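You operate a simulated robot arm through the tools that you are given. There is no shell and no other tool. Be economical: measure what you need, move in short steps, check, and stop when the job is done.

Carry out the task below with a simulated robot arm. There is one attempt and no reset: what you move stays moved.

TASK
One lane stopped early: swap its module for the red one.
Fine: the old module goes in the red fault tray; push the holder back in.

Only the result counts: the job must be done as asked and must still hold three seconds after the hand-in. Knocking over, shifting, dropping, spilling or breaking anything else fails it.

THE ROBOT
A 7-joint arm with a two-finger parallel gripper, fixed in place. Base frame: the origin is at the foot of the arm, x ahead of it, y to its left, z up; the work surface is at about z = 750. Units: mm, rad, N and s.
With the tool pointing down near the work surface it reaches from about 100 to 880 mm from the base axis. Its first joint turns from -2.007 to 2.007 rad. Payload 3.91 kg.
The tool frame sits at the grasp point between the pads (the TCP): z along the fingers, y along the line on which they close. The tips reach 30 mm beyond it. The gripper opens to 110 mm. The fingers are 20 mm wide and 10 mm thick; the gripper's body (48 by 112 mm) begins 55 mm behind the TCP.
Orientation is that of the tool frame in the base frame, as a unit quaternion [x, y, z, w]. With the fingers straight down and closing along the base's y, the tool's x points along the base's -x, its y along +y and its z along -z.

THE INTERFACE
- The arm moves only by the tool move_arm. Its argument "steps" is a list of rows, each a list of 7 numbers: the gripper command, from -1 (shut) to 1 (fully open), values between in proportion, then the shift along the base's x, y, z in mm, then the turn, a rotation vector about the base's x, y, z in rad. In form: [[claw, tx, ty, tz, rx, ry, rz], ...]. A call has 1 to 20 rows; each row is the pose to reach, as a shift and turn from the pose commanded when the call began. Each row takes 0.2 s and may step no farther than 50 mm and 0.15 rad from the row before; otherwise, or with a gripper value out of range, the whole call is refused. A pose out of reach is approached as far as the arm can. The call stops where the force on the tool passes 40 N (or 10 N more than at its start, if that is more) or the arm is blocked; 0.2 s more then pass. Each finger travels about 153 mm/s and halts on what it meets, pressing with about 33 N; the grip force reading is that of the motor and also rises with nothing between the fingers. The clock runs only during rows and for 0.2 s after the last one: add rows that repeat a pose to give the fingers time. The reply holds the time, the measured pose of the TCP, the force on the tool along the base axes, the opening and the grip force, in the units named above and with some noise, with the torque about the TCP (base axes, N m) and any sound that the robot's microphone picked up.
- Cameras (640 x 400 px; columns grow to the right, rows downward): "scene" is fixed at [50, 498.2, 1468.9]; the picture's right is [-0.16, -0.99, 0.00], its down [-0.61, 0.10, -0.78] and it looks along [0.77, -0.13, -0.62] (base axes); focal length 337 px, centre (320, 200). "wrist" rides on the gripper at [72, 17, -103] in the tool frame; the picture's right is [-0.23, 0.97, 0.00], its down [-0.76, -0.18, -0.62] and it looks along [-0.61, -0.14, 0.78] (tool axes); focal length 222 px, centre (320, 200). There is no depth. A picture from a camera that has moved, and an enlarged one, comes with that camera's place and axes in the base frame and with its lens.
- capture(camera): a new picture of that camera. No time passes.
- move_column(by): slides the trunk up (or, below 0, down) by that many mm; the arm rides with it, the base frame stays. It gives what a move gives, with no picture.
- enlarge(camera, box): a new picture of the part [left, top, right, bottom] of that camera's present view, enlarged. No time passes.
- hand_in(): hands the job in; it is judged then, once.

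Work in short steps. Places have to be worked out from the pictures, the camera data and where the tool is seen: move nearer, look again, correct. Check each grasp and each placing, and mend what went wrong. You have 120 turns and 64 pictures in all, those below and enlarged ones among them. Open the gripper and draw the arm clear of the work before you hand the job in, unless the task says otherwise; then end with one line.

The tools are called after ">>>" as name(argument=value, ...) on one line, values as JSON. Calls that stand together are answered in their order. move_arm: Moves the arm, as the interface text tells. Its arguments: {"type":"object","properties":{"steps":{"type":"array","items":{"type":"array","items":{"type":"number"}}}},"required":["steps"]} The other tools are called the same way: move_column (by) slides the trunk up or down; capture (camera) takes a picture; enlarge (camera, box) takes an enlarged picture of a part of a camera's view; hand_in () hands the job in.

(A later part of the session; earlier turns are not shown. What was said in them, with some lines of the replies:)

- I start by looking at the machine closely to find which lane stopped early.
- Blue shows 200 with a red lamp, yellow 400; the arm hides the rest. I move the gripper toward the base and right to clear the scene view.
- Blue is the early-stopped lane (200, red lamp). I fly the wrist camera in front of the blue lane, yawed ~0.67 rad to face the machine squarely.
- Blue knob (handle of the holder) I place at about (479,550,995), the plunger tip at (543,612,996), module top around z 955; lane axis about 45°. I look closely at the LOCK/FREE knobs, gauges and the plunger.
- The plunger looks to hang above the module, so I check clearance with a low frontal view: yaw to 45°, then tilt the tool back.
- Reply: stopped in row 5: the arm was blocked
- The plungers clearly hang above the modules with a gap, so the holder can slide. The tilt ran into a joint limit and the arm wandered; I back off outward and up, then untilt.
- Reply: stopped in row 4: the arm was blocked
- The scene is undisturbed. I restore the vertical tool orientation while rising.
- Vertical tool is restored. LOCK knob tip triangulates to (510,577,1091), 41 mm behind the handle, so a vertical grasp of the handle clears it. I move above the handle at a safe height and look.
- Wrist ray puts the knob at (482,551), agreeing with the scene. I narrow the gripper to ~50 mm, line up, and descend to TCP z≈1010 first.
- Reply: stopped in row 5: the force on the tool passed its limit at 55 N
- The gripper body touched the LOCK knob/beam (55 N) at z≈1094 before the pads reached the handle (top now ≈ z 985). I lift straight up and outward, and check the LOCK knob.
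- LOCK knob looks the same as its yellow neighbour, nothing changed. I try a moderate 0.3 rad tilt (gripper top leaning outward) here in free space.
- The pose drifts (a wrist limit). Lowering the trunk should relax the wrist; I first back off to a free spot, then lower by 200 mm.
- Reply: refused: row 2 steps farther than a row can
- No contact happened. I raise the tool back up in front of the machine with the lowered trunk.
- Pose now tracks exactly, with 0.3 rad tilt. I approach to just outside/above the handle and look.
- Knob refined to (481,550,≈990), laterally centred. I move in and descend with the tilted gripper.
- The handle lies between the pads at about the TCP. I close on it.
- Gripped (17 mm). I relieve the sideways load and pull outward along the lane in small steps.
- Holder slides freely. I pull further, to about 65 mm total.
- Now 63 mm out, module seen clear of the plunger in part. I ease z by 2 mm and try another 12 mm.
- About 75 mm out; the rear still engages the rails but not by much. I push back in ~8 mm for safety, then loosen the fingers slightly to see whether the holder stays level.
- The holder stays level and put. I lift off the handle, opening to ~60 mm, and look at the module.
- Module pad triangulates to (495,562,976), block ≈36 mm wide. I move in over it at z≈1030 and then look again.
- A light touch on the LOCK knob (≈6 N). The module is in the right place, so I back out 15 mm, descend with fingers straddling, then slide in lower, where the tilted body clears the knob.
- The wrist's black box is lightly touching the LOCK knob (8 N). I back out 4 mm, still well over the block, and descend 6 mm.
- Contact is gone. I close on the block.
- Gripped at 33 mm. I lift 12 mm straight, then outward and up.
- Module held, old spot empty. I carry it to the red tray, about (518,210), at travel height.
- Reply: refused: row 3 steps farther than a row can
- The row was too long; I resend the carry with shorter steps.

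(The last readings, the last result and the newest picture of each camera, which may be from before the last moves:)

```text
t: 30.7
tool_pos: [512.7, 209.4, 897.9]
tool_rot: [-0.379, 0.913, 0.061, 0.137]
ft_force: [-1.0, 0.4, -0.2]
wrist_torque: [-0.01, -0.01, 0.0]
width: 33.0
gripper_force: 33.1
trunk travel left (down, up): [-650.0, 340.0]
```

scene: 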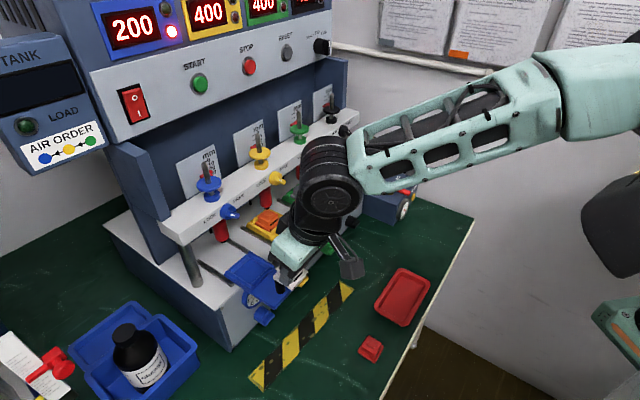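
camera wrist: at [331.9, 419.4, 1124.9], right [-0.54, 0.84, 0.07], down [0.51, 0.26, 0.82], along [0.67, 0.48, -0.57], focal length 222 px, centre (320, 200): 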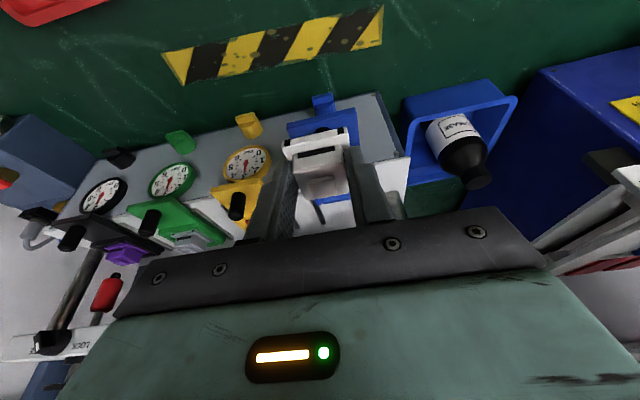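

>>> capture(camera="wrist")

>>> enlarge(camera="scene", box=[320, 220, 480, 370])

```text
21 pictures are left
camera wrist: at [430.3, 150.1, 976.1], right [-0.54, 0.84, 0.07], down [0.51, 0.26, 0.82], along [0.67, 0.48, -0.57], focal length 222 px, centre (320, 200)
```

wrist: 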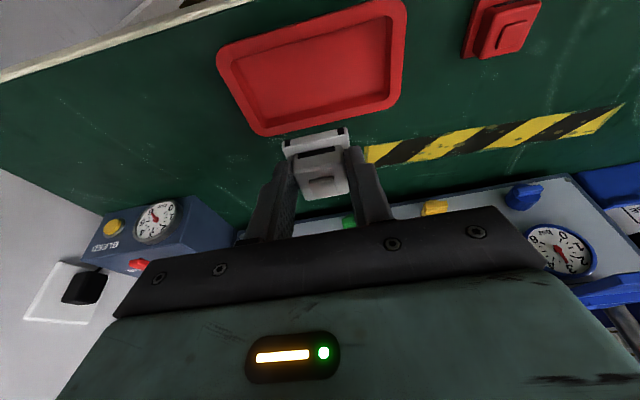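

```text
2.67 times, centred on (400, 295) of scene
camera zoom: at [50.0, 498.2, 1468.9], right [-0.16, -0.99, 0.0], down [-0.61, 0.1, -0.78], along [0.77, -0.13, -0.62], focal length 898 px, centre (107, -53)
```

zoom: 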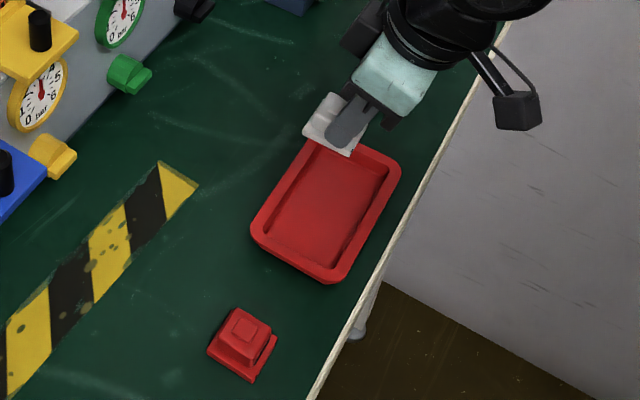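

Both views put the tray centre at (509,211). I shift so the module centre lands there and descend, the last part slowly.

>>> move_arm(steps=[[-1, -11, -8, -25, 0, 0, 0], [-1, -11, -8, -60, 0, 0, 0], [-1, -11, -8, -80, 0, 0, 0], [-1, -11, -8, -88, 0, 0, 0], [-1, -11, -8, -92, 0, 0, 0], [-1, -11, -8, -95, 0, 0, 0]])

>>> enlarge(camera="scene", box=[320, 220, 480, 370])

```text
t: 32.1
tool_pos: [501.3, 201.8, 801.5]
tool_rot: [-0.379, 0.913, 0.061, 0.136]
ft_force: [0.9, 0.6, -0.5]
wrist_torque: [0.02, 0.02, 0.0]
width: 33.0
gripper_force: 32.9
trunk travel left (down, up): [-650.0, 340.0]
```

```text
2.67 times, centred on (400, 295) of scene
camera zoom: at [50.0, 498.2, 1468.9], right [-0.16, -0.99, 0.0], down [-0.61, 0.1, -0.78], along [0.77, -0.13, -0.62], focal length 898 px, centre (107, -53)
```

zoom: 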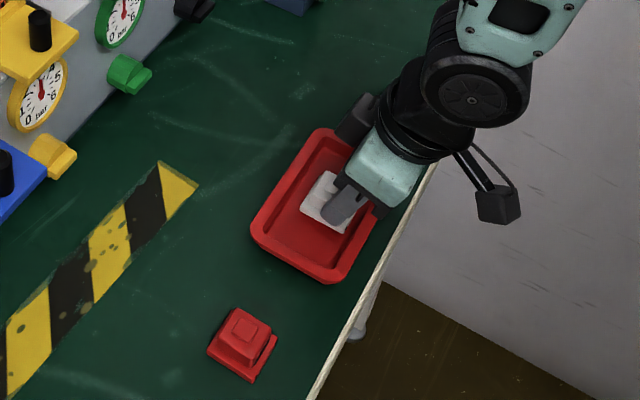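

Inside the tray, not yet touching. I keep descending slowly until contact.

>>> move_arm(steps=[[-1, 0, 0, -2, 0, 0, 0], [-1, 0, 0, -4, 0, 0, 0], [-1, 0, 0, -6, 0, 0, 0]])

```text
t: 32.9
tool_pos: [501.7, 202.4, 796.2]
tool_rot: [-0.378, 0.914, 0.061, 0.136]
ft_force: [-0.7, 0.0, -1.0]
wrist_torque: [-0.06, -0.03, 0.02]
width: 32.8
gripper_force: 33.1
trunk travel left (down, up): [-650.0, 340.0]
```

>>> move_arm(steps=[[-1, 0, 0, -2, 0, 0, 0], [-1, 0, 0, -4, 0, 0, 0], [-1, 0, 0, -6, 0, 0, 0]])

```text
t: 33.8
tool_pos: [502.6, 202.9, 791.7]
tool_rot: [-0.377, 0.913, 0.062, 0.141]
ft_force: [-4.9, -4.6, 26.5]
wrist_torque: [-0.27, 0.0, -0.04]
width: 32.7
gripper_force: 32.4
trunk travel left (down, up): [-650.0, 340.0]
stopped in row 3: the force on the tool passed its limit at 42 N (the readings are from after the stop); the commanded pose is now the measured one
```

Contact on the tray floor. I ease up 1 mm, release, and rise.

>>> move_arm(steps=[[-1, 0, 0, 1, 0, 0, 0], [-0.2, 0, 0, 1, 0, 0, 0], [0.0, 0, 0, 1, 0, 0, 0], [0.0, 0, 0, 30, 0, 0, 0], [0.0, 0, 0, 75, 0, 0, 0], [0.0, -20, 10, 110, 0, 0, 0]])

>>> move_arm(steps=[[0, -40, 25, 15, 0, 0, 0], [0, -75, 55, 30, 0, 0, 0], [0, -105, 85, 40, 0, 0, 0]])

>>> enlarge(camera="scene", box=[320, 220, 480, 370])

>>> capture(camera="wrist")

```text
t: 35.2
tool_pos: [480.6, 211.6, 900.3]
tool_rot: [-0.378, 0.914, 0.061, 0.138]
ft_force: [0.2, -0.6, -0.2]
wrist_torque: [0.0, 0.01, 0.0]
width: 54.9
gripper_force: 0.0
trunk travel left (down, up): [-650.0, 340.0]
```

```text
t: 36.0
tool_pos: [377.3, 295.7, 941.1]
tool_rot: [-0.378, 0.914, 0.062, 0.138]
ft_force: [0.4, 0.3, -0.8]
wrist_torque: [0.02, 0.01, 0.01]
width: 55.1
gripper_force: 0.0
trunk travel left (down, up): [-650.0, 340.0]
```

```text
2.67 times, centred on (400, 295) of scene
camera zoom: at [50.0, 498.2, 1468.9], right [-0.16, -0.99, 0.0], down [-0.61, 0.1, -0.78], along [0.77, -0.13, -0.62], focal length 898 px, centre (107, -53)
```

zoom: 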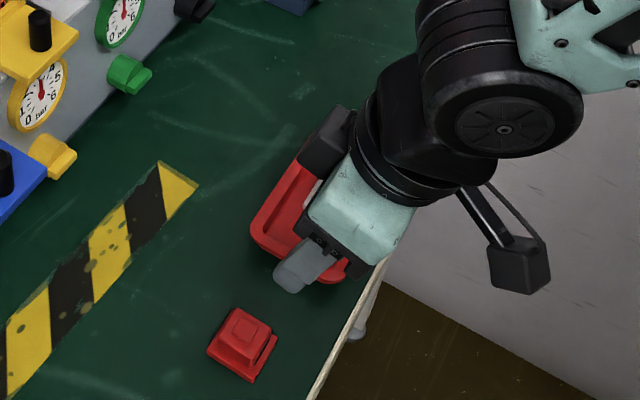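

```text
17 pictures are left
camera wrist: at [295.5, 237.6, 1018.6], right [-0.53, 0.84, 0.08], down [0.51, 0.25, 0.82], along [0.67, 0.48, -0.57], focal length 222 px, centre (320, 200)
```

wrist: 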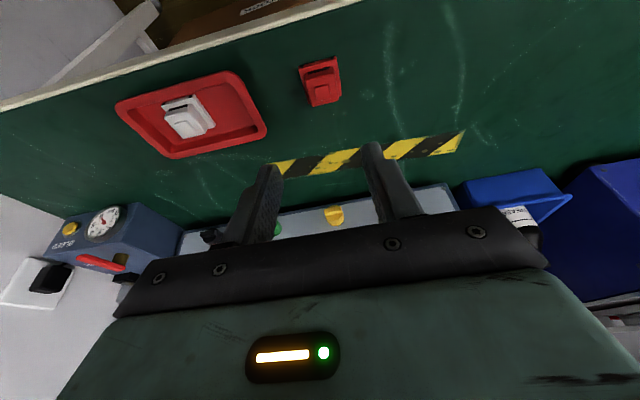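

White is in the tray. I zoom on the red module for its position and orientation.

>>> enlarge(camera="wrist", box=[270, 40, 370, 120])

>>> enlarge(camera="scene", box=[340, 320, 410, 370])

```text
5.00 times, centred on (320, 80) of wrist
camera zoom: at [295.5, 237.6, 1018.6], right [-0.53, 0.84, 0.08], down [0.51, 0.25, 0.82], along [0.67, 0.48, -0.57], focal length 1111 px, centre (320, 800)
```

zoom: 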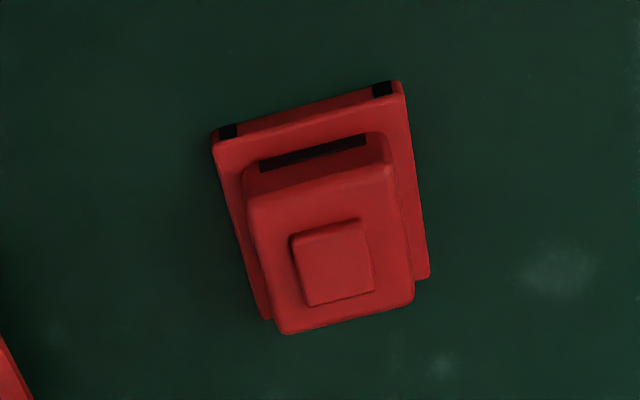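

```text
8.00 times, centred on (375, 345) of scene
camera zoom: at [50.0, 498.2, 1468.9], right [-0.16, -0.99, 0.0], down [-0.61, 0.1, -0.78], along [0.77, -0.13, -0.62], focal length 2694 px, centre (-120, -960)
```

zoom: 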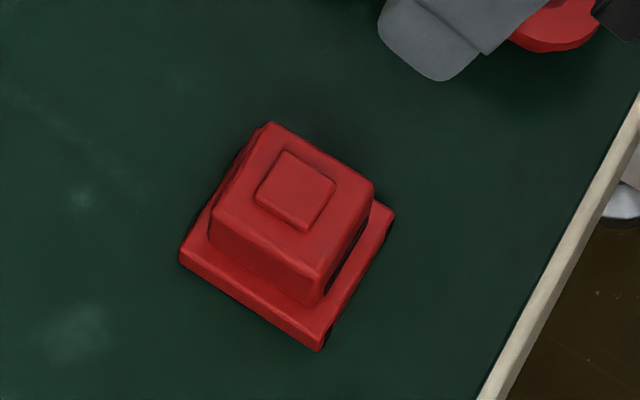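

The red module faces the same way and is aligned with the tool within ~1°. Its centre is about (399,327). I move above it and look close.

>>> move_arm(steps=[[0.1, 6, 10, -35, 0, 0, 0], [0.1, 12, 20, -75, 0, 0, 0], [0.1, 14, 22, -103, 0, 0, 0]])

>>> enlarge(camera="wrist", box=[220, 70, 440, 240])

```text
t: 36.8
tool_pos: [395.4, 322.1, 841.5]
tool_rot: [-0.374, 0.914, 0.068, 0.142]
ft_force: [-0.3, 0.2, 0.6]
wrist_torque: [-0.02, 0.0, -0.03]
width: 60.6
gripper_force: 0.0
trunk travel left (down, up): [-650.0, 340.0]
```

```text
2.35 times, centred on (330, 155) of wrist
camera zoom: at [312.1, 262.0, 919.1], right [-0.53, 0.84, 0.09], down [0.51, 0.24, 0.83], along [0.68, 0.48, -0.56], focal length 523 px, centre (296, 306)
```

zoom: 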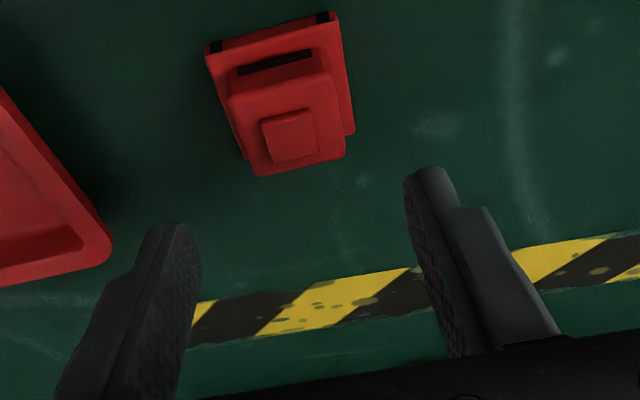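

The pose drifted by ~4 mm (wrist limit near the base), so I rise 100 mm, lower the trunk 100 mm to relax it, and correct the tilt.

>>> move_arm(steps=[[0.1, 0, 0, 40, 0, 0, 0], [0.1, 0, 0, 80, 0, 0, 0], [0.1, -2, -2, 110, 0, 0, 0]])

>>> move_column(by=-100)

```text
t: 37.6
tool_pos: [384.7, 321.5, 946.2]
tool_rot: [-0.381, 0.912, 0.064, 0.138]
ft_force: [0.2, 0.1, -0.2]
wrist_torque: [-0.02, 0.01, 0.01]
width: 60.5
gripper_force: 0.0
trunk travel left (down, up): [-650.0, 340.0]
```

```text
t: 38.9
tool_pos: [386.5, 318.8, 846.5]
tool_rot: [-0.378, 0.913, 0.061, 0.138]
ft_force: [-0.2, 0.8, 0.7]
wrist_torque: [0.0, 0.01, -0.04]
width: 60.4
gripper_force: 0.0
trunk travel left (down, up): [-550.0, 440.0]
```

>>> move_arm(steps=[[0.1, 3, 2, -10, 0, 0, 0], [0.1, 5, 3, -22, 0, 0, 0]])

>>> enlarge(camera="wrist", box=[220, 70, 440, 240])

```text
t: 39.5
tool_pos: [392.7, 323.2, 824.7]
tool_rot: [-0.378, 0.913, 0.063, 0.139]
ft_force: [-0.3, 0.9, 0.5]
wrist_torque: [0.0, -0.02, 0.02]
width: 60.7
gripper_force: 0.1
trunk travel left (down, up): [-550.0, 440.0]
```

```text
2.35 times, centred on (330, 155) of wrist
camera zoom: at [310.8, 264.1, 902.4], right [-0.53, 0.84, 0.08], down [0.51, 0.25, 0.82], along [0.67, 0.48, -0.56], focal length 523 px, centre (296, 306)
```

zoom: 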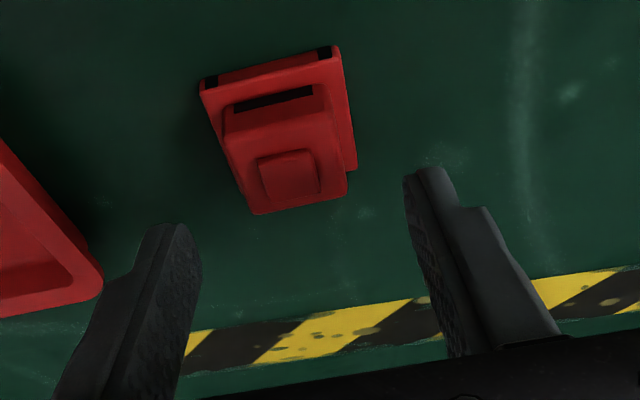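

The view matches the white module's at the same relative height, so I'm lined up. I descend ~34 mm straight down.

>>> move_arm(steps=[[0.1, 0, 0, -12, 0, 0, 0], [0.1, 0, 0, -24, 0, 0, 0], [0.1, 0, 0, -34, 0, 0, 0]])

>>> enlarge(camera="wrist", box=[220, 70, 440, 240])

```text
t: 40.3
tool_pos: [394.0, 322.5, 789.6]
tool_rot: [-0.376, 0.914, 0.063, 0.138]
ft_force: [-0.8, -0.2, -0.3]
wrist_torque: [-0.04, 0.0, 0.0]
width: 60.2
gripper_force: 0.0
trunk travel left (down, up): [-550.0, 440.0]
```

```text
2.35 times, centred on (330, 155) of wrist
camera zoom: at [311.8, 264.5, 868.1], right [-0.53, 0.84, 0.08], down [0.51, 0.25, 0.82], along [0.67, 0.48, -0.56], focal length 523 px, centre (296, 306)
```

zoom: 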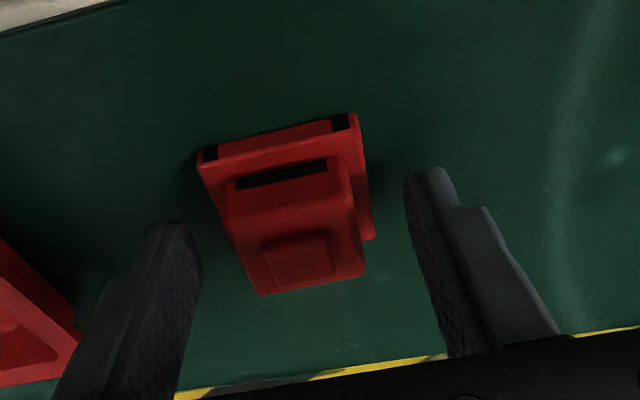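

Geometry matches the white grasp. I close on the red block.

>>> move_arm(steps=[[-0.2, 0, 0, 0, 0, 0, 0], [-0.6, 0, 0, 0, 0, 0, 0], [-1, 0, 0, 0, 0, 0, 0], [-1, 0, 0, 0, 0, 0, 0]])

>>> move_arm(steps=[[-1, 0, 0, 10, 0, 0, 0], [-1, 0, 0, 40, 0, 0, 0], [-1, 0, 0, 80, 0, 0, 0], [-1, 0, 0, 125, 0, 0, 0], [-1, 0, 0, 170, 0, 0, 0]])

>>> enlarge(camera="wrist", box=[220, 70, 440, 240])

```text
t: 41.3
tool_pos: [394.4, 322.7, 789.9]
tool_rot: [-0.377, 0.914, 0.061, 0.139]
ft_force: [-1.6, 0.7, 2.8]
wrist_torque: [-0.02, -0.02, 0.04]
width: 32.9
gripper_force: 33.0
trunk travel left (down, up): [-550.0, 440.0]
```

```text
t: 42.5
tool_pos: [392.6, 322.6, 960.7]
tool_rot: [-0.378, 0.913, 0.062, 0.138]
ft_force: [-0.9, 0.4, 0.2]
wrist_torque: [-0.01, -0.03, 0.03]
width: 33.2
gripper_force: 33.5
trunk travel left (down, up): [-550.0, 440.0]
```

```text
2.35 times, centred on (330, 155) of wrist
camera zoom: at [310.0, 263.0, 1038.3], right [-0.54, 0.84, 0.08], down [0.51, 0.25, 0.82], along [0.67, 0.48, -0.57], focal length 523 px, centre (296, 306)
```

zoom: 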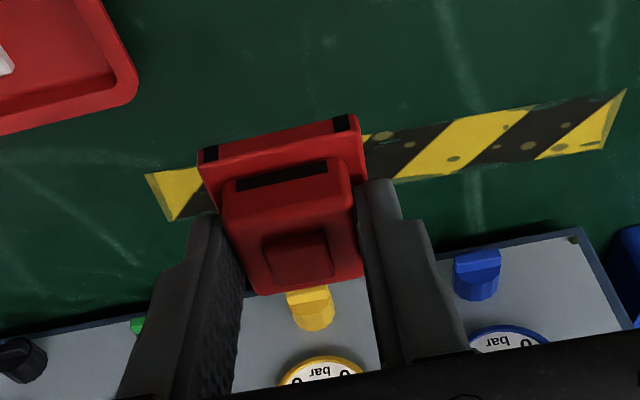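

Red module is gripped and hangs cleanly. I carry it to the pre-insertion point in front of the blue holder (reverse of the removal path).

>>> move_arm(steps=[[-1, 0, 20, 35, 0, 0, 0], [-1, 0, 45, 70, 0, 0, 0], [-1, 5, 85, 86, 0, 0, 0], [-1, 12, 125, 86, 0, 0, 0], [-1, 20, 156, 86, 0, 0, 0], [-1, 45, 181, 76, 0, 0, 0], [-1, 65, 201, 66, 0, 0, 0]])

```text
t: 44.1
tool_pos: [455.5, 524.3, 1024.2]
tool_rot: [-0.379, 0.913, 0.062, 0.137]
ft_force: [-0.7, 0.5, -0.3]
wrist_torque: [0.02, 0.0, 0.0]
width: 32.6
gripper_force: 33.1
trunk travel left (down, up): [-550.0, 440.0]
```

Tracking is good. I move over the recess at z≈1006 and compare with the holder walls.

>>> move_arm(steps=[[-1, 15, 13, -6, 0, 0, 0], [-1, 29, 26, -15, 0, 0, 0], [-1, 29, 26, -18, 0, 0, 0]])

>>> enlarge(camera="wrist", box=[240, 90, 400, 215])

>>> enlarge(camera="scene", box=[210, 220, 290, 290])

```text
t: 44.9
tool_pos: [487.4, 548.8, 1007.5]
tool_rot: [-0.377, 0.914, 0.062, 0.139]
ft_force: [-0.2, -0.1, -0.9]
wrist_torque: [0.03, 0.01, 0.01]
width: 32.9
gripper_force: 32.7
trunk travel left (down, up): [-550.0, 440.0]
```

```text
3.20 times, centred on (320, 152) of wrist
camera zoom: at [405.1, 491.0, 1085.3], right [-0.54, 0.84, 0.08], down [0.51, 0.25, 0.82], along [0.67, 0.48, -0.57], focal length 711 px, centre (320, 352)
```

zoom: 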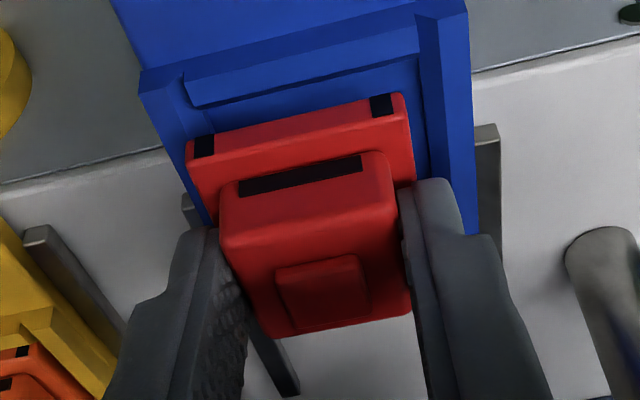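

```text
5.71 times, centred on (250, 255) of scene
camera zoom: at [50.0, 498.2, 1468.9], right [-0.16, -0.99, 0.0], down [-0.61, 0.1, -0.78], along [0.77, -0.13, -0.62], focal length 1924 px, centre (720, -114)
```

zoom: 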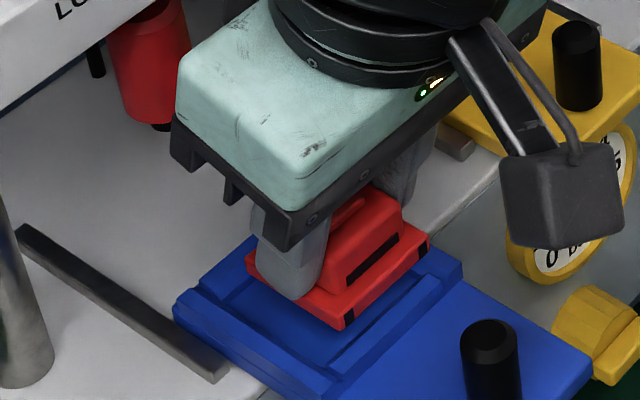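

By both front-edge and pad measurements the red module sits ~6 mm further outward in my grip than the white did, and the LOCK knob won't let me go that much further in. I'll set it back on the mat and re-grip it 7 mm further outward.

>>> move_arm(steps=[[-1, -15, -15, 15, 0, 0, 0], [-1, -35, -35, 30, 0, 0, 0], [-1, -60, -60, 40, 0, 0, 0], [-1, -75, -95, 40, 0, 0, 0], [-1, -85, -140, 30, 0, 0, 0], [-1, -92, -182, 10, 0, 0, 0], [-1, -93, -215, -25, 0, 0, 0], [-1, -93, -226, -70, 0, 0, 0], [-1, -93, -226, -115, 0, 0, 0], [-1, -93, -226, -160, 0, 0, 0], [-1, -93, -226, -190, 0, 0, 0]])

```text
t: 47.3
tool_pos: [392.0, 325.0, 817.8]
tool_rot: [-0.378, 0.913, 0.063, 0.138]
ft_force: [-0.9, -0.9, -0.4]
wrist_torque: [-0.02, -0.01, -0.01]
width: 32.7
gripper_force: 33.4
trunk travel left (down, up): [-550.0, 440.0]
```

>>> move_arm(steps=[[-1, 0, 0, -12, 0, 0, 0], [-1, 0, 0, -22, 0, 0, 0], [-1, 0, 0, -26, 0, 0, 0], [-1, 0, 0, -28, 0, 0, 0]])

```text
t: 48.3
tool_pos: [392.4, 323.0, 790.1]
tool_rot: [-0.378, 0.913, 0.062, 0.139]
ft_force: [-1.9, -3.8, 8.8]
wrist_torque: [-0.19, -0.13, -0.07]
width: 33.0
gripper_force: 32.8
trunk travel left (down, up): [-550.0, 440.0]
```

Touching the mat (8.8 N at z 790). I release, shift outward 7 mm, and re-grip.

>>> move_arm(steps=[[-0.6, 0, 0, 0.5, 0, 0, 0], [-0.1, 0, 0, 0.5, 0, 0, 0], [-0.1, 0, 0, 0.5, 0, 0, 0], [-0.1, -3, -3, 0.5, 0, 0, 0], [-0.1, -5, -5, 0.5, 0, 0, 0], [-0.1, -5, -5, 0.5, 0, 0, 0]])

>>> move_arm(steps=[[-0.5, 0, 0, 0, 0, 0, 0], [-1, 0, 0, 0, 0, 0, 0], [-1, 0, 0, 0, 0, 0, 0]])

```text
t: 49.7
tool_pos: [388.2, 317.8, 789.9]
tool_rot: [-0.378, 0.913, 0.061, 0.138]
ft_force: [0.1, 0.6, -0.2]
wrist_torque: [0.01, 0.02, -0.01]
width: 49.5
gripper_force: 0.1
trunk travel left (down, up): [-550.0, 440.0]
```

```text
t: 50.5
tool_pos: [387.7, 319.3, 790.3]
tool_rot: [-0.378, 0.913, 0.061, 0.139]
ft_force: [-1.4, -1.6, 3.3]
wrist_torque: [-0.02, -0.09, -0.02]
width: 32.7
gripper_force: 32.5
trunk travel left (down, up): [-550.0, 440.0]
```

Re-gripped. I lift and carry back to above the recess.

>>> move_arm(steps=[[-1, 0, 0, 40, 0, 0, 0], [-1, 0, 0, 85, 0, 0, 0], [-1, 0, 10, 130, 0, 0, 0], [-1, 0, 20, 175, 0, 0, 0], [-1, 0, 35, 215, 0, 0, 0], [-1, 0, 65, 250, 0, 0, 0], [-1, 5, 105, 258, 0, 0, 0], [-1, 12, 145, 258, 0, 0, 0], [-1, 25, 160, 258, 0, 0, 0], [-1, 50, 185, 250, 0, 0, 0], [-1, 75, 210, 237, 0, 0, 0], [-1, 92, 227, 220, 0, 0, 0]])

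```text
t: 53.1
tool_pos: [479.5, 548.9, 1010.4]
tool_rot: [-0.378, 0.913, 0.063, 0.139]
ft_force: [0.4, -0.8, 0.5]
wrist_torque: [0.0, -0.03, -0.01]
width: 32.7
gripper_force: 32.7
trunk travel left (down, up): [-550.0, 440.0]
```

>>> move_arm(steps=[[-1, 4, 2, -5, 0, 0, 0], [-1, 7, 3.5, -12, 0, 0, 0], [-1, 7, 3.5, -12, 0, 0, 0]])

>>> enlarge(camera="wrist", box=[240, 90, 400, 215])

```text
t: 53.9
tool_pos: [485.9, 550.6, 998.5]
tool_rot: [-0.378, 0.913, 0.062, 0.138]
ft_force: [-0.1, 0.3, 0.2]
wrist_torque: [-0.05, 0.03, 0.0]
width: 33.2
gripper_force: 32.7
trunk travel left (down, up): [-550.0, 440.0]
```

```text
3.20 times, centred on (320, 152) of wrist
camera zoom: at [404.3, 491.1, 1076.0], right [-0.54, 0.84, 0.08], down [0.51, 0.25, 0.82], along [0.67, 0.48, -0.57], focal length 711 px, centre (320, 352)
```

zoom: 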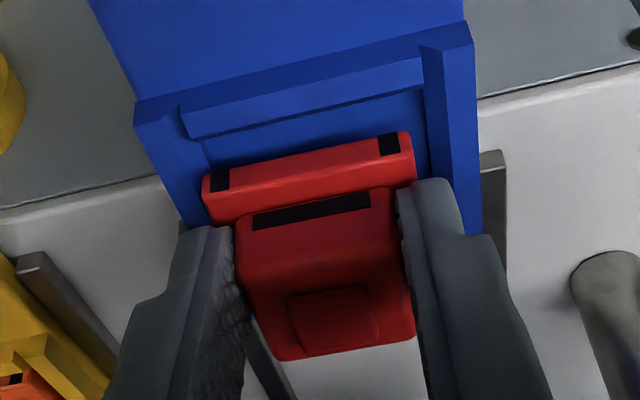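

Computed: red front edge at 727.0 along-lane vs recess front ≈729, lateral needs +2 mm. I shift (0,+2.6) and lower 6 mm, then check.

>>> move_arm(steps=[[-1, 0, 2.6, 0, 0, 0, 0], [-1, 0, 2.6, -3, 0, 0, 0], [-1, 0, 2.6, -6, 0, 0, 0]])

>>> enlarge(camera="wrist", box=[240, 90, 400, 215])

```text
t: 54.7
tool_pos: [486.4, 552.7, 993.0]
tool_rot: [-0.377, 0.914, 0.061, 0.138]
ft_force: [-0.1, -0.2, -0.8]
wrist_torque: [-0.03, 0.0, 0.0]
width: 32.7
gripper_force: 32.9
trunk travel left (down, up): [-550.0, 440.0]
```

```text
3.20 times, centred on (320, 152) of wrist
camera zoom: at [404.9, 493.5, 1070.7], right [-0.54, 0.84, 0.08], down [0.51, 0.25, 0.82], along [0.67, 0.48, -0.57], focal length 711 px, centre (320, 352)
```

zoom: 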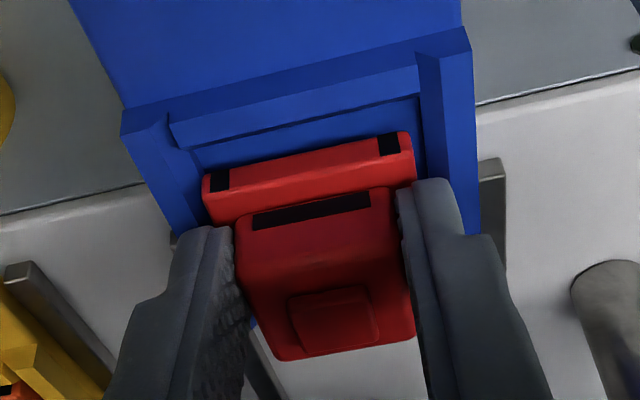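

Along-lane matches the white's seat (≈732); laterally I add ~1.2 mm, then lower gently to contact near z 988.

>>> move_arm(steps=[[-1, -0.9, 0.9, 0, 0, 0, 0], [-1, -0.9, 0.9, -2, 0, 0, 0], [-1, -0.9, 0.9, -4, 0, 0, 0], [-1, -0.9, 0.9, -5, 0, 0, 0]])

```text
t: 55.7
tool_pos: [485.5, 552.6, 987.0]
tool_rot: [-0.378, 0.913, 0.061, 0.138]
ft_force: [-0.2, -0.1, -0.9]
wrist_torque: [0.0, 0.02, 0.0]
width: 33.1
gripper_force: 33.0
trunk travel left (down, up): [-550.0, 440.0]
```

>>> move_arm(steps=[[-1, 0, 0, -1, 0, 0, 0], [-1, 0, 0, -2, 0, 0, 0], [-1, 0, 0, -3, 0, 0, 0]])

>>> enlarge(camera="wrist", box=[240, 90, 400, 215])

```text
t: 56.5
tool_pos: [487.7, 552.6, 986.2]
tool_rot: [-0.378, 0.913, 0.064, 0.14]
ft_force: [0.0, -0.4, 12.3]
wrist_torque: [-0.13, -0.32, -0.03]
width: 33.2
gripper_force: 33.5
trunk travel left (down, up): [-550.0, 440.0]
```

```text
3.20 times, centred on (320, 152) of wrist
camera zoom: at [404.3, 494.1, 1064.1], right [-0.54, 0.84, 0.08], down [0.51, 0.25, 0.82], along [0.67, 0.48, -0.56], focal length 711 px, centre (320, 352)
```

zoom: 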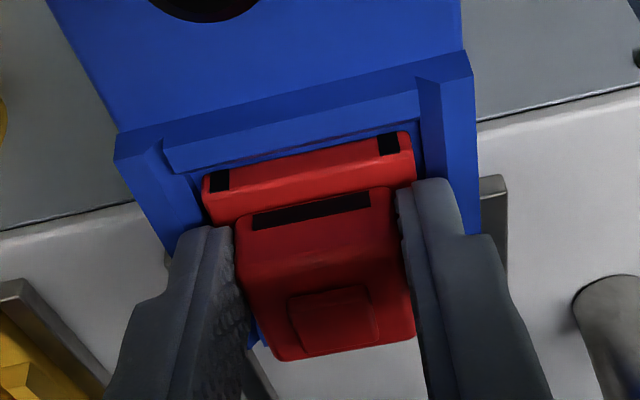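

Seated: 12 N upward contact at the expected height, base between the holder walls. I release to 60 mm and withdraw outward and up.

>>> move_arm(steps=[[-1, 0, 0, 1, 0, 0, 0], [-0.4, 0, 0, 1, 0, 0, 0], [0.1, 0, 0, 1, 0, 0, 0], [0.1, 0, 0, 1, 0, 0, 0], [0.1, -6, -6, 5, 0, 0, 0], [0.1, -25, -25, 25, 0, 0, 0], [0.1, -50, -50, 50, 0, 0, 0]])

>>> enlarge(camera="wrist", box=[220, 70, 440, 240])

```text
t: 58.1
tool_pos: [436.3, 502.7, 1032.7]
tool_rot: [-0.378, 0.913, 0.061, 0.138]
ft_force: [0.6, 0.9, -1.1]
wrist_torque: [-0.01, 0.03, 0.0]
width: 60.8
gripper_force: 0.0
trunk travel left (down, up): [-550.0, 440.0]
```

```text
2.35 times, centred on (330, 155) of wrist
camera zoom: at [354.7, 444.4, 1112.5], right [-0.53, 0.84, 0.07], down [0.51, 0.25, 0.82], along [0.67, 0.48, -0.57], focal length 523 px, centre (296, 306)
```

zoom: 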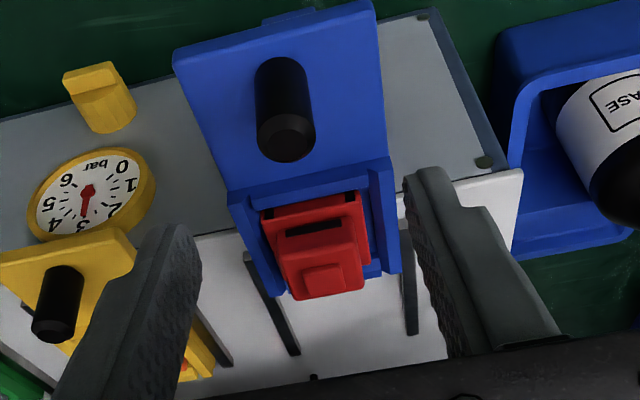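

The red module sits just as the white did. Now I descend on the handle, grip it, and push in.

>>> move_arm(steps=[[-0.1, -2, -2, -10, 0, 0, 0], [-0.1, -2, -2, -25, 0, 0, 0], [-0.1, -2, -2, -42, 0, 0, 0], [-0.6, -2, -2, -42, 0, 0, 0], [-1, -2, -2, -42, 0, 0, 0], [-1, -2, -2, -42, 0, 0, 0]])

```text
t: 59.5
tool_pos: [434.9, 501.4, 992.8]
tool_rot: [-0.379, 0.913, 0.062, 0.138]
ft_force: [-0.8, 0.7, 0.8]
wrist_torque: [-0.29, -0.57, 0.02]
width: 17.6
gripper_force: 45.2
trunk travel left (down, up): [-550.0, 440.0]
```

Handle gripped (17.6 mm). I push in slowly along the lane.

>>> move_arm(steps=[[-1, 3, 3, 0, 0, 0, 0], [-1, 7, 7, 0, 0, 0, 0], [-1, 12, 12, 0, 0, 0, 0], [-1, 17, 17, 0, 0, 0, 0], [-1, 22, 22, 0, 0, 0, 0], [-1, 27, 27, 0, 0, 0, 0], [-1, 32, 32, 0, 0, 0, 0], [-1, 37, 37, 0, 0, 0, 0], [-1, 41, 41, 0, 0, 0, 0]])

```text
t: 61.5
tool_pos: [474.8, 541.9, 993.2]
tool_rot: [-0.379, 0.912, 0.064, 0.139]
ft_force: [-7.0, 5.6, 14.0]
wrist_torque: [-0.37, -0.12, 0.02]
width: 17.4
gripper_force: 45.1
trunk travel left (down, up): [-550.0, 440.0]
```

Sideways 9 N and upward 14 N; I ease toward the force by ~1 mm and continue to the stop.

>>> move_arm(steps=[[-1, -0.7, 0.7, 1, 0, 0, 0], [-1, 1.5, 3, 1, 0, 0, 0], [-1, 3, 4.5, 1, 0, 0, 0], [-1, 4.5, 6, 1, 0, 0, 0], [-1, 6, 7.5, 1, 0, 0, 0]])

```text
t: 62.7
tool_pos: [480.6, 548.5, 992.7]
tool_rot: [-0.377, 0.914, 0.06, 0.138]
ft_force: [-0.9, 0.2, 8.6]
wrist_torque: [0.22, -1.03, 0.02]
width: 17.5
gripper_force: 45.1
trunk travel left (down, up): [-550.0, 440.0]
```

At the original handle position; I push a little more to feel for the end stop.

>>> move_arm(steps=[[-1, 0.7, 0.7, 0, 0, 0, 0], [-1, 1.4, 1.4, 0, 0, 0, 0], [-1, 2.1, 2.1, 0, 0, 0, 0]])

```text
t: 63.5
tool_pos: [482.5, 551.3, 993.3]
tool_rot: [-0.378, 0.914, 0.062, 0.138]
ft_force: [0.2, -0.3, 10.0]
wrist_torque: [-0.58, -0.33, -0.06]
width: 17.3
gripper_force: 45.3
trunk travel left (down, up): [-550.0, 440.0]
```

>>> enlarge(camera="scene", box=[190, 180, 330, 310])

```text
3.08 times, centred on (260, 245) of scene
camera zoom: at [50.0, 498.2, 1468.9], right [-0.16, -0.99, 0.0], down [-0.61, 0.1, -0.78], along [0.77, -0.13, -0.62], focal length 1036 px, centre (505, 62)
```

zoom: 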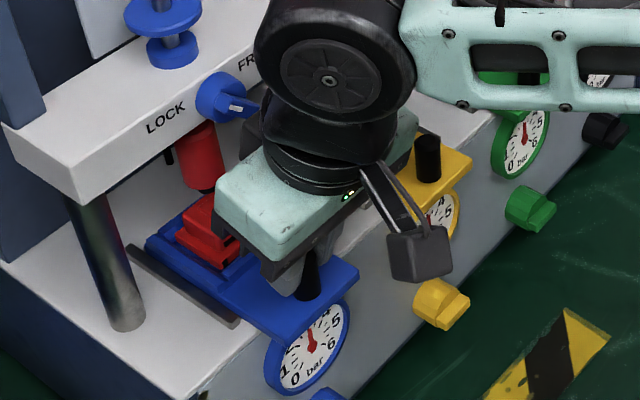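

Holder appears at its original position within a few mm. I push 2 mm more to confirm whether there is a stop.

>>> move_arm(steps=[[-1, 0.7, 0.7, 0.5, 0, 0, 0], [-1, 1.4, 1.4, 0.5, 0, 0, 0], [-1, 1.4, 1.4, 0.5, 0, 0, 0]])

```text
t: 64.3
tool_pos: [484.7, 553.0, 992.6]
tool_rot: [-0.379, 0.913, 0.062, 0.138]
ft_force: [1.2, -1.4, 3.1]
wrist_torque: [-0.41, -0.56, 0.04]
width: 17.3
gripper_force: 44.3
trunk travel left (down, up): [-550.0, 440.0]
```

No stop felt yet. I release, lift clear, and compare the same zoom box with the original picture.

>>> move_arm(steps=[[-0.5, 0, 0, 0, 0, 0, 0], [-0.1, 0, 0, 0, 0, 0, 0], [-0.1, -4, -4, 30, 0, 0, 0], [-0.1, -25, -25, 60, 0, 0, 0], [-0.1, -50, -60, 75, 0, 0, 0], [-0.1, -75, -100, 75, 0, 0, 0]])

>>> move_arm(steps=[[-0.1, 0, -45, 0, 0, 0, 0], [-0.1, 0, -90, 0, 0, 0, 0], [-0.1, 0, -130, 0, 0, 0, 0]])

>>> enlarge(camera="scene", box=[195, 215, 315, 325])

```text
t: 65.7
tool_pos: [410.6, 455.3, 1068.3]
tool_rot: [-0.379, 0.913, 0.062, 0.138]
ft_force: [0.6, -1.7, -1.4]
wrist_torque: [-0.03, 0.0, 0.01]
width: 49.3
gripper_force: 0.1
trunk travel left (down, up): [-550.0, 440.0]
```

```text
t: 66.5
tool_pos: [411.0, 324.3, 1067.3]
tool_rot: [-0.378, 0.913, 0.062, 0.139]
ft_force: [0.3, 0.3, 0.1]
wrist_torque: [-0.02, -0.02, 0.0]
width: 49.3
gripper_force: 0.0
trunk travel left (down, up): [-550.0, 440.0]
```

```text
3.64 times, centred on (255, 270) of scene
camera zoom: at [50.0, 498.2, 1468.9], right [-0.16, -0.99, 0.0], down [-0.61, 0.1, -0.78], along [0.77, -0.13, -0.62], focal length 1224 px, centre (556, -54)
```

zoom: 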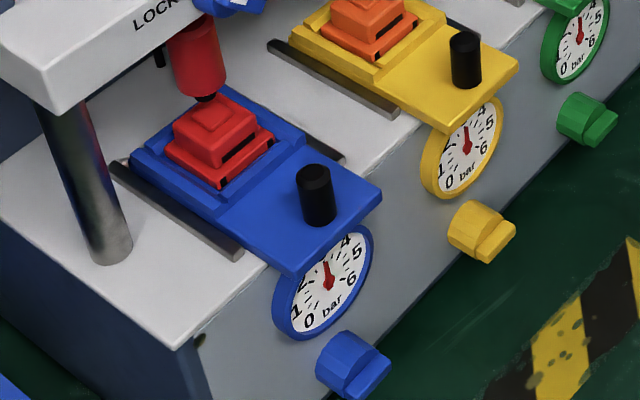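

Handle and holder corners coincide with the original picture, and the red module is seated under the plunger. I open the gripper, draw back, and take one final overview.

>>> move_arm(steps=[[0.5, -25, -35, 10, 0, 0, 0], [1, -50, -70, 20, 0, 0, 0], [1, -75, -105, 30, 0, 0, 0], [1, -100, -140, 40, 0, 0, 0]])

>>> capture(camera="scene")

```text
t: 67.6
tool_pos: [316.3, 186.5, 1107.2]
tool_rot: [-0.37, 0.917, 0.06, 0.138]
ft_force: [7.7, 11.3, -9.9]
wrist_torque: [-1.05, -0.07, -0.93]
width: 110.2
gripper_force: 0.0
trunk travel left (down, up): [-550.0, 440.0]
stopped in row 4: the force on the tool passed its limit at 75 N (the readings are from after the stop); the commanded pose is now the measured one
```

```text
2 pictures are left
```

scene: 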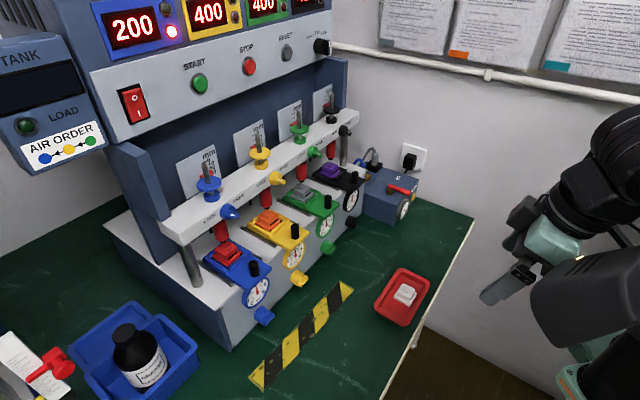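

Everything is in place; the hand only bumped the robot's own upper arm. I ease it forward out of that contact.

>>> move_arm(steps=[[1, 15, 20, 0, 0, 0, 0], [1, 30, 40, 0, 0, 0, 0], [1, 30, 40, 0, 0, 0, 0]])

```text
t: 68.4
tool_pos: [346.0, 226.0, 1107.6]
tool_rot: [-0.371, 0.916, 0.06, 0.139]
ft_force: [-0.4, 0.0, -0.1]
wrist_torque: [-0.01, -0.03, 0.0]
width: 110.3
gripper_force: 0.0
trunk travel left (down, up): [-550.0, 440.0]
```

Forces are zero and the arm is clear with the gripper open; handing in.

>>> hand_in()

```text
The job is handed in.
```

The blue lane had stopped early (200 against 400, red lamp lit): its white module is now in the red fault tray, the red module is in its holder, and the holder is pushed back to where it was. I felt no end stop when pushing the holder in, so I matched its position to the starting picture. The gripper also touched the blue lane's LOCK knob area during the job, once at 55 N; I saw no change to the knob.
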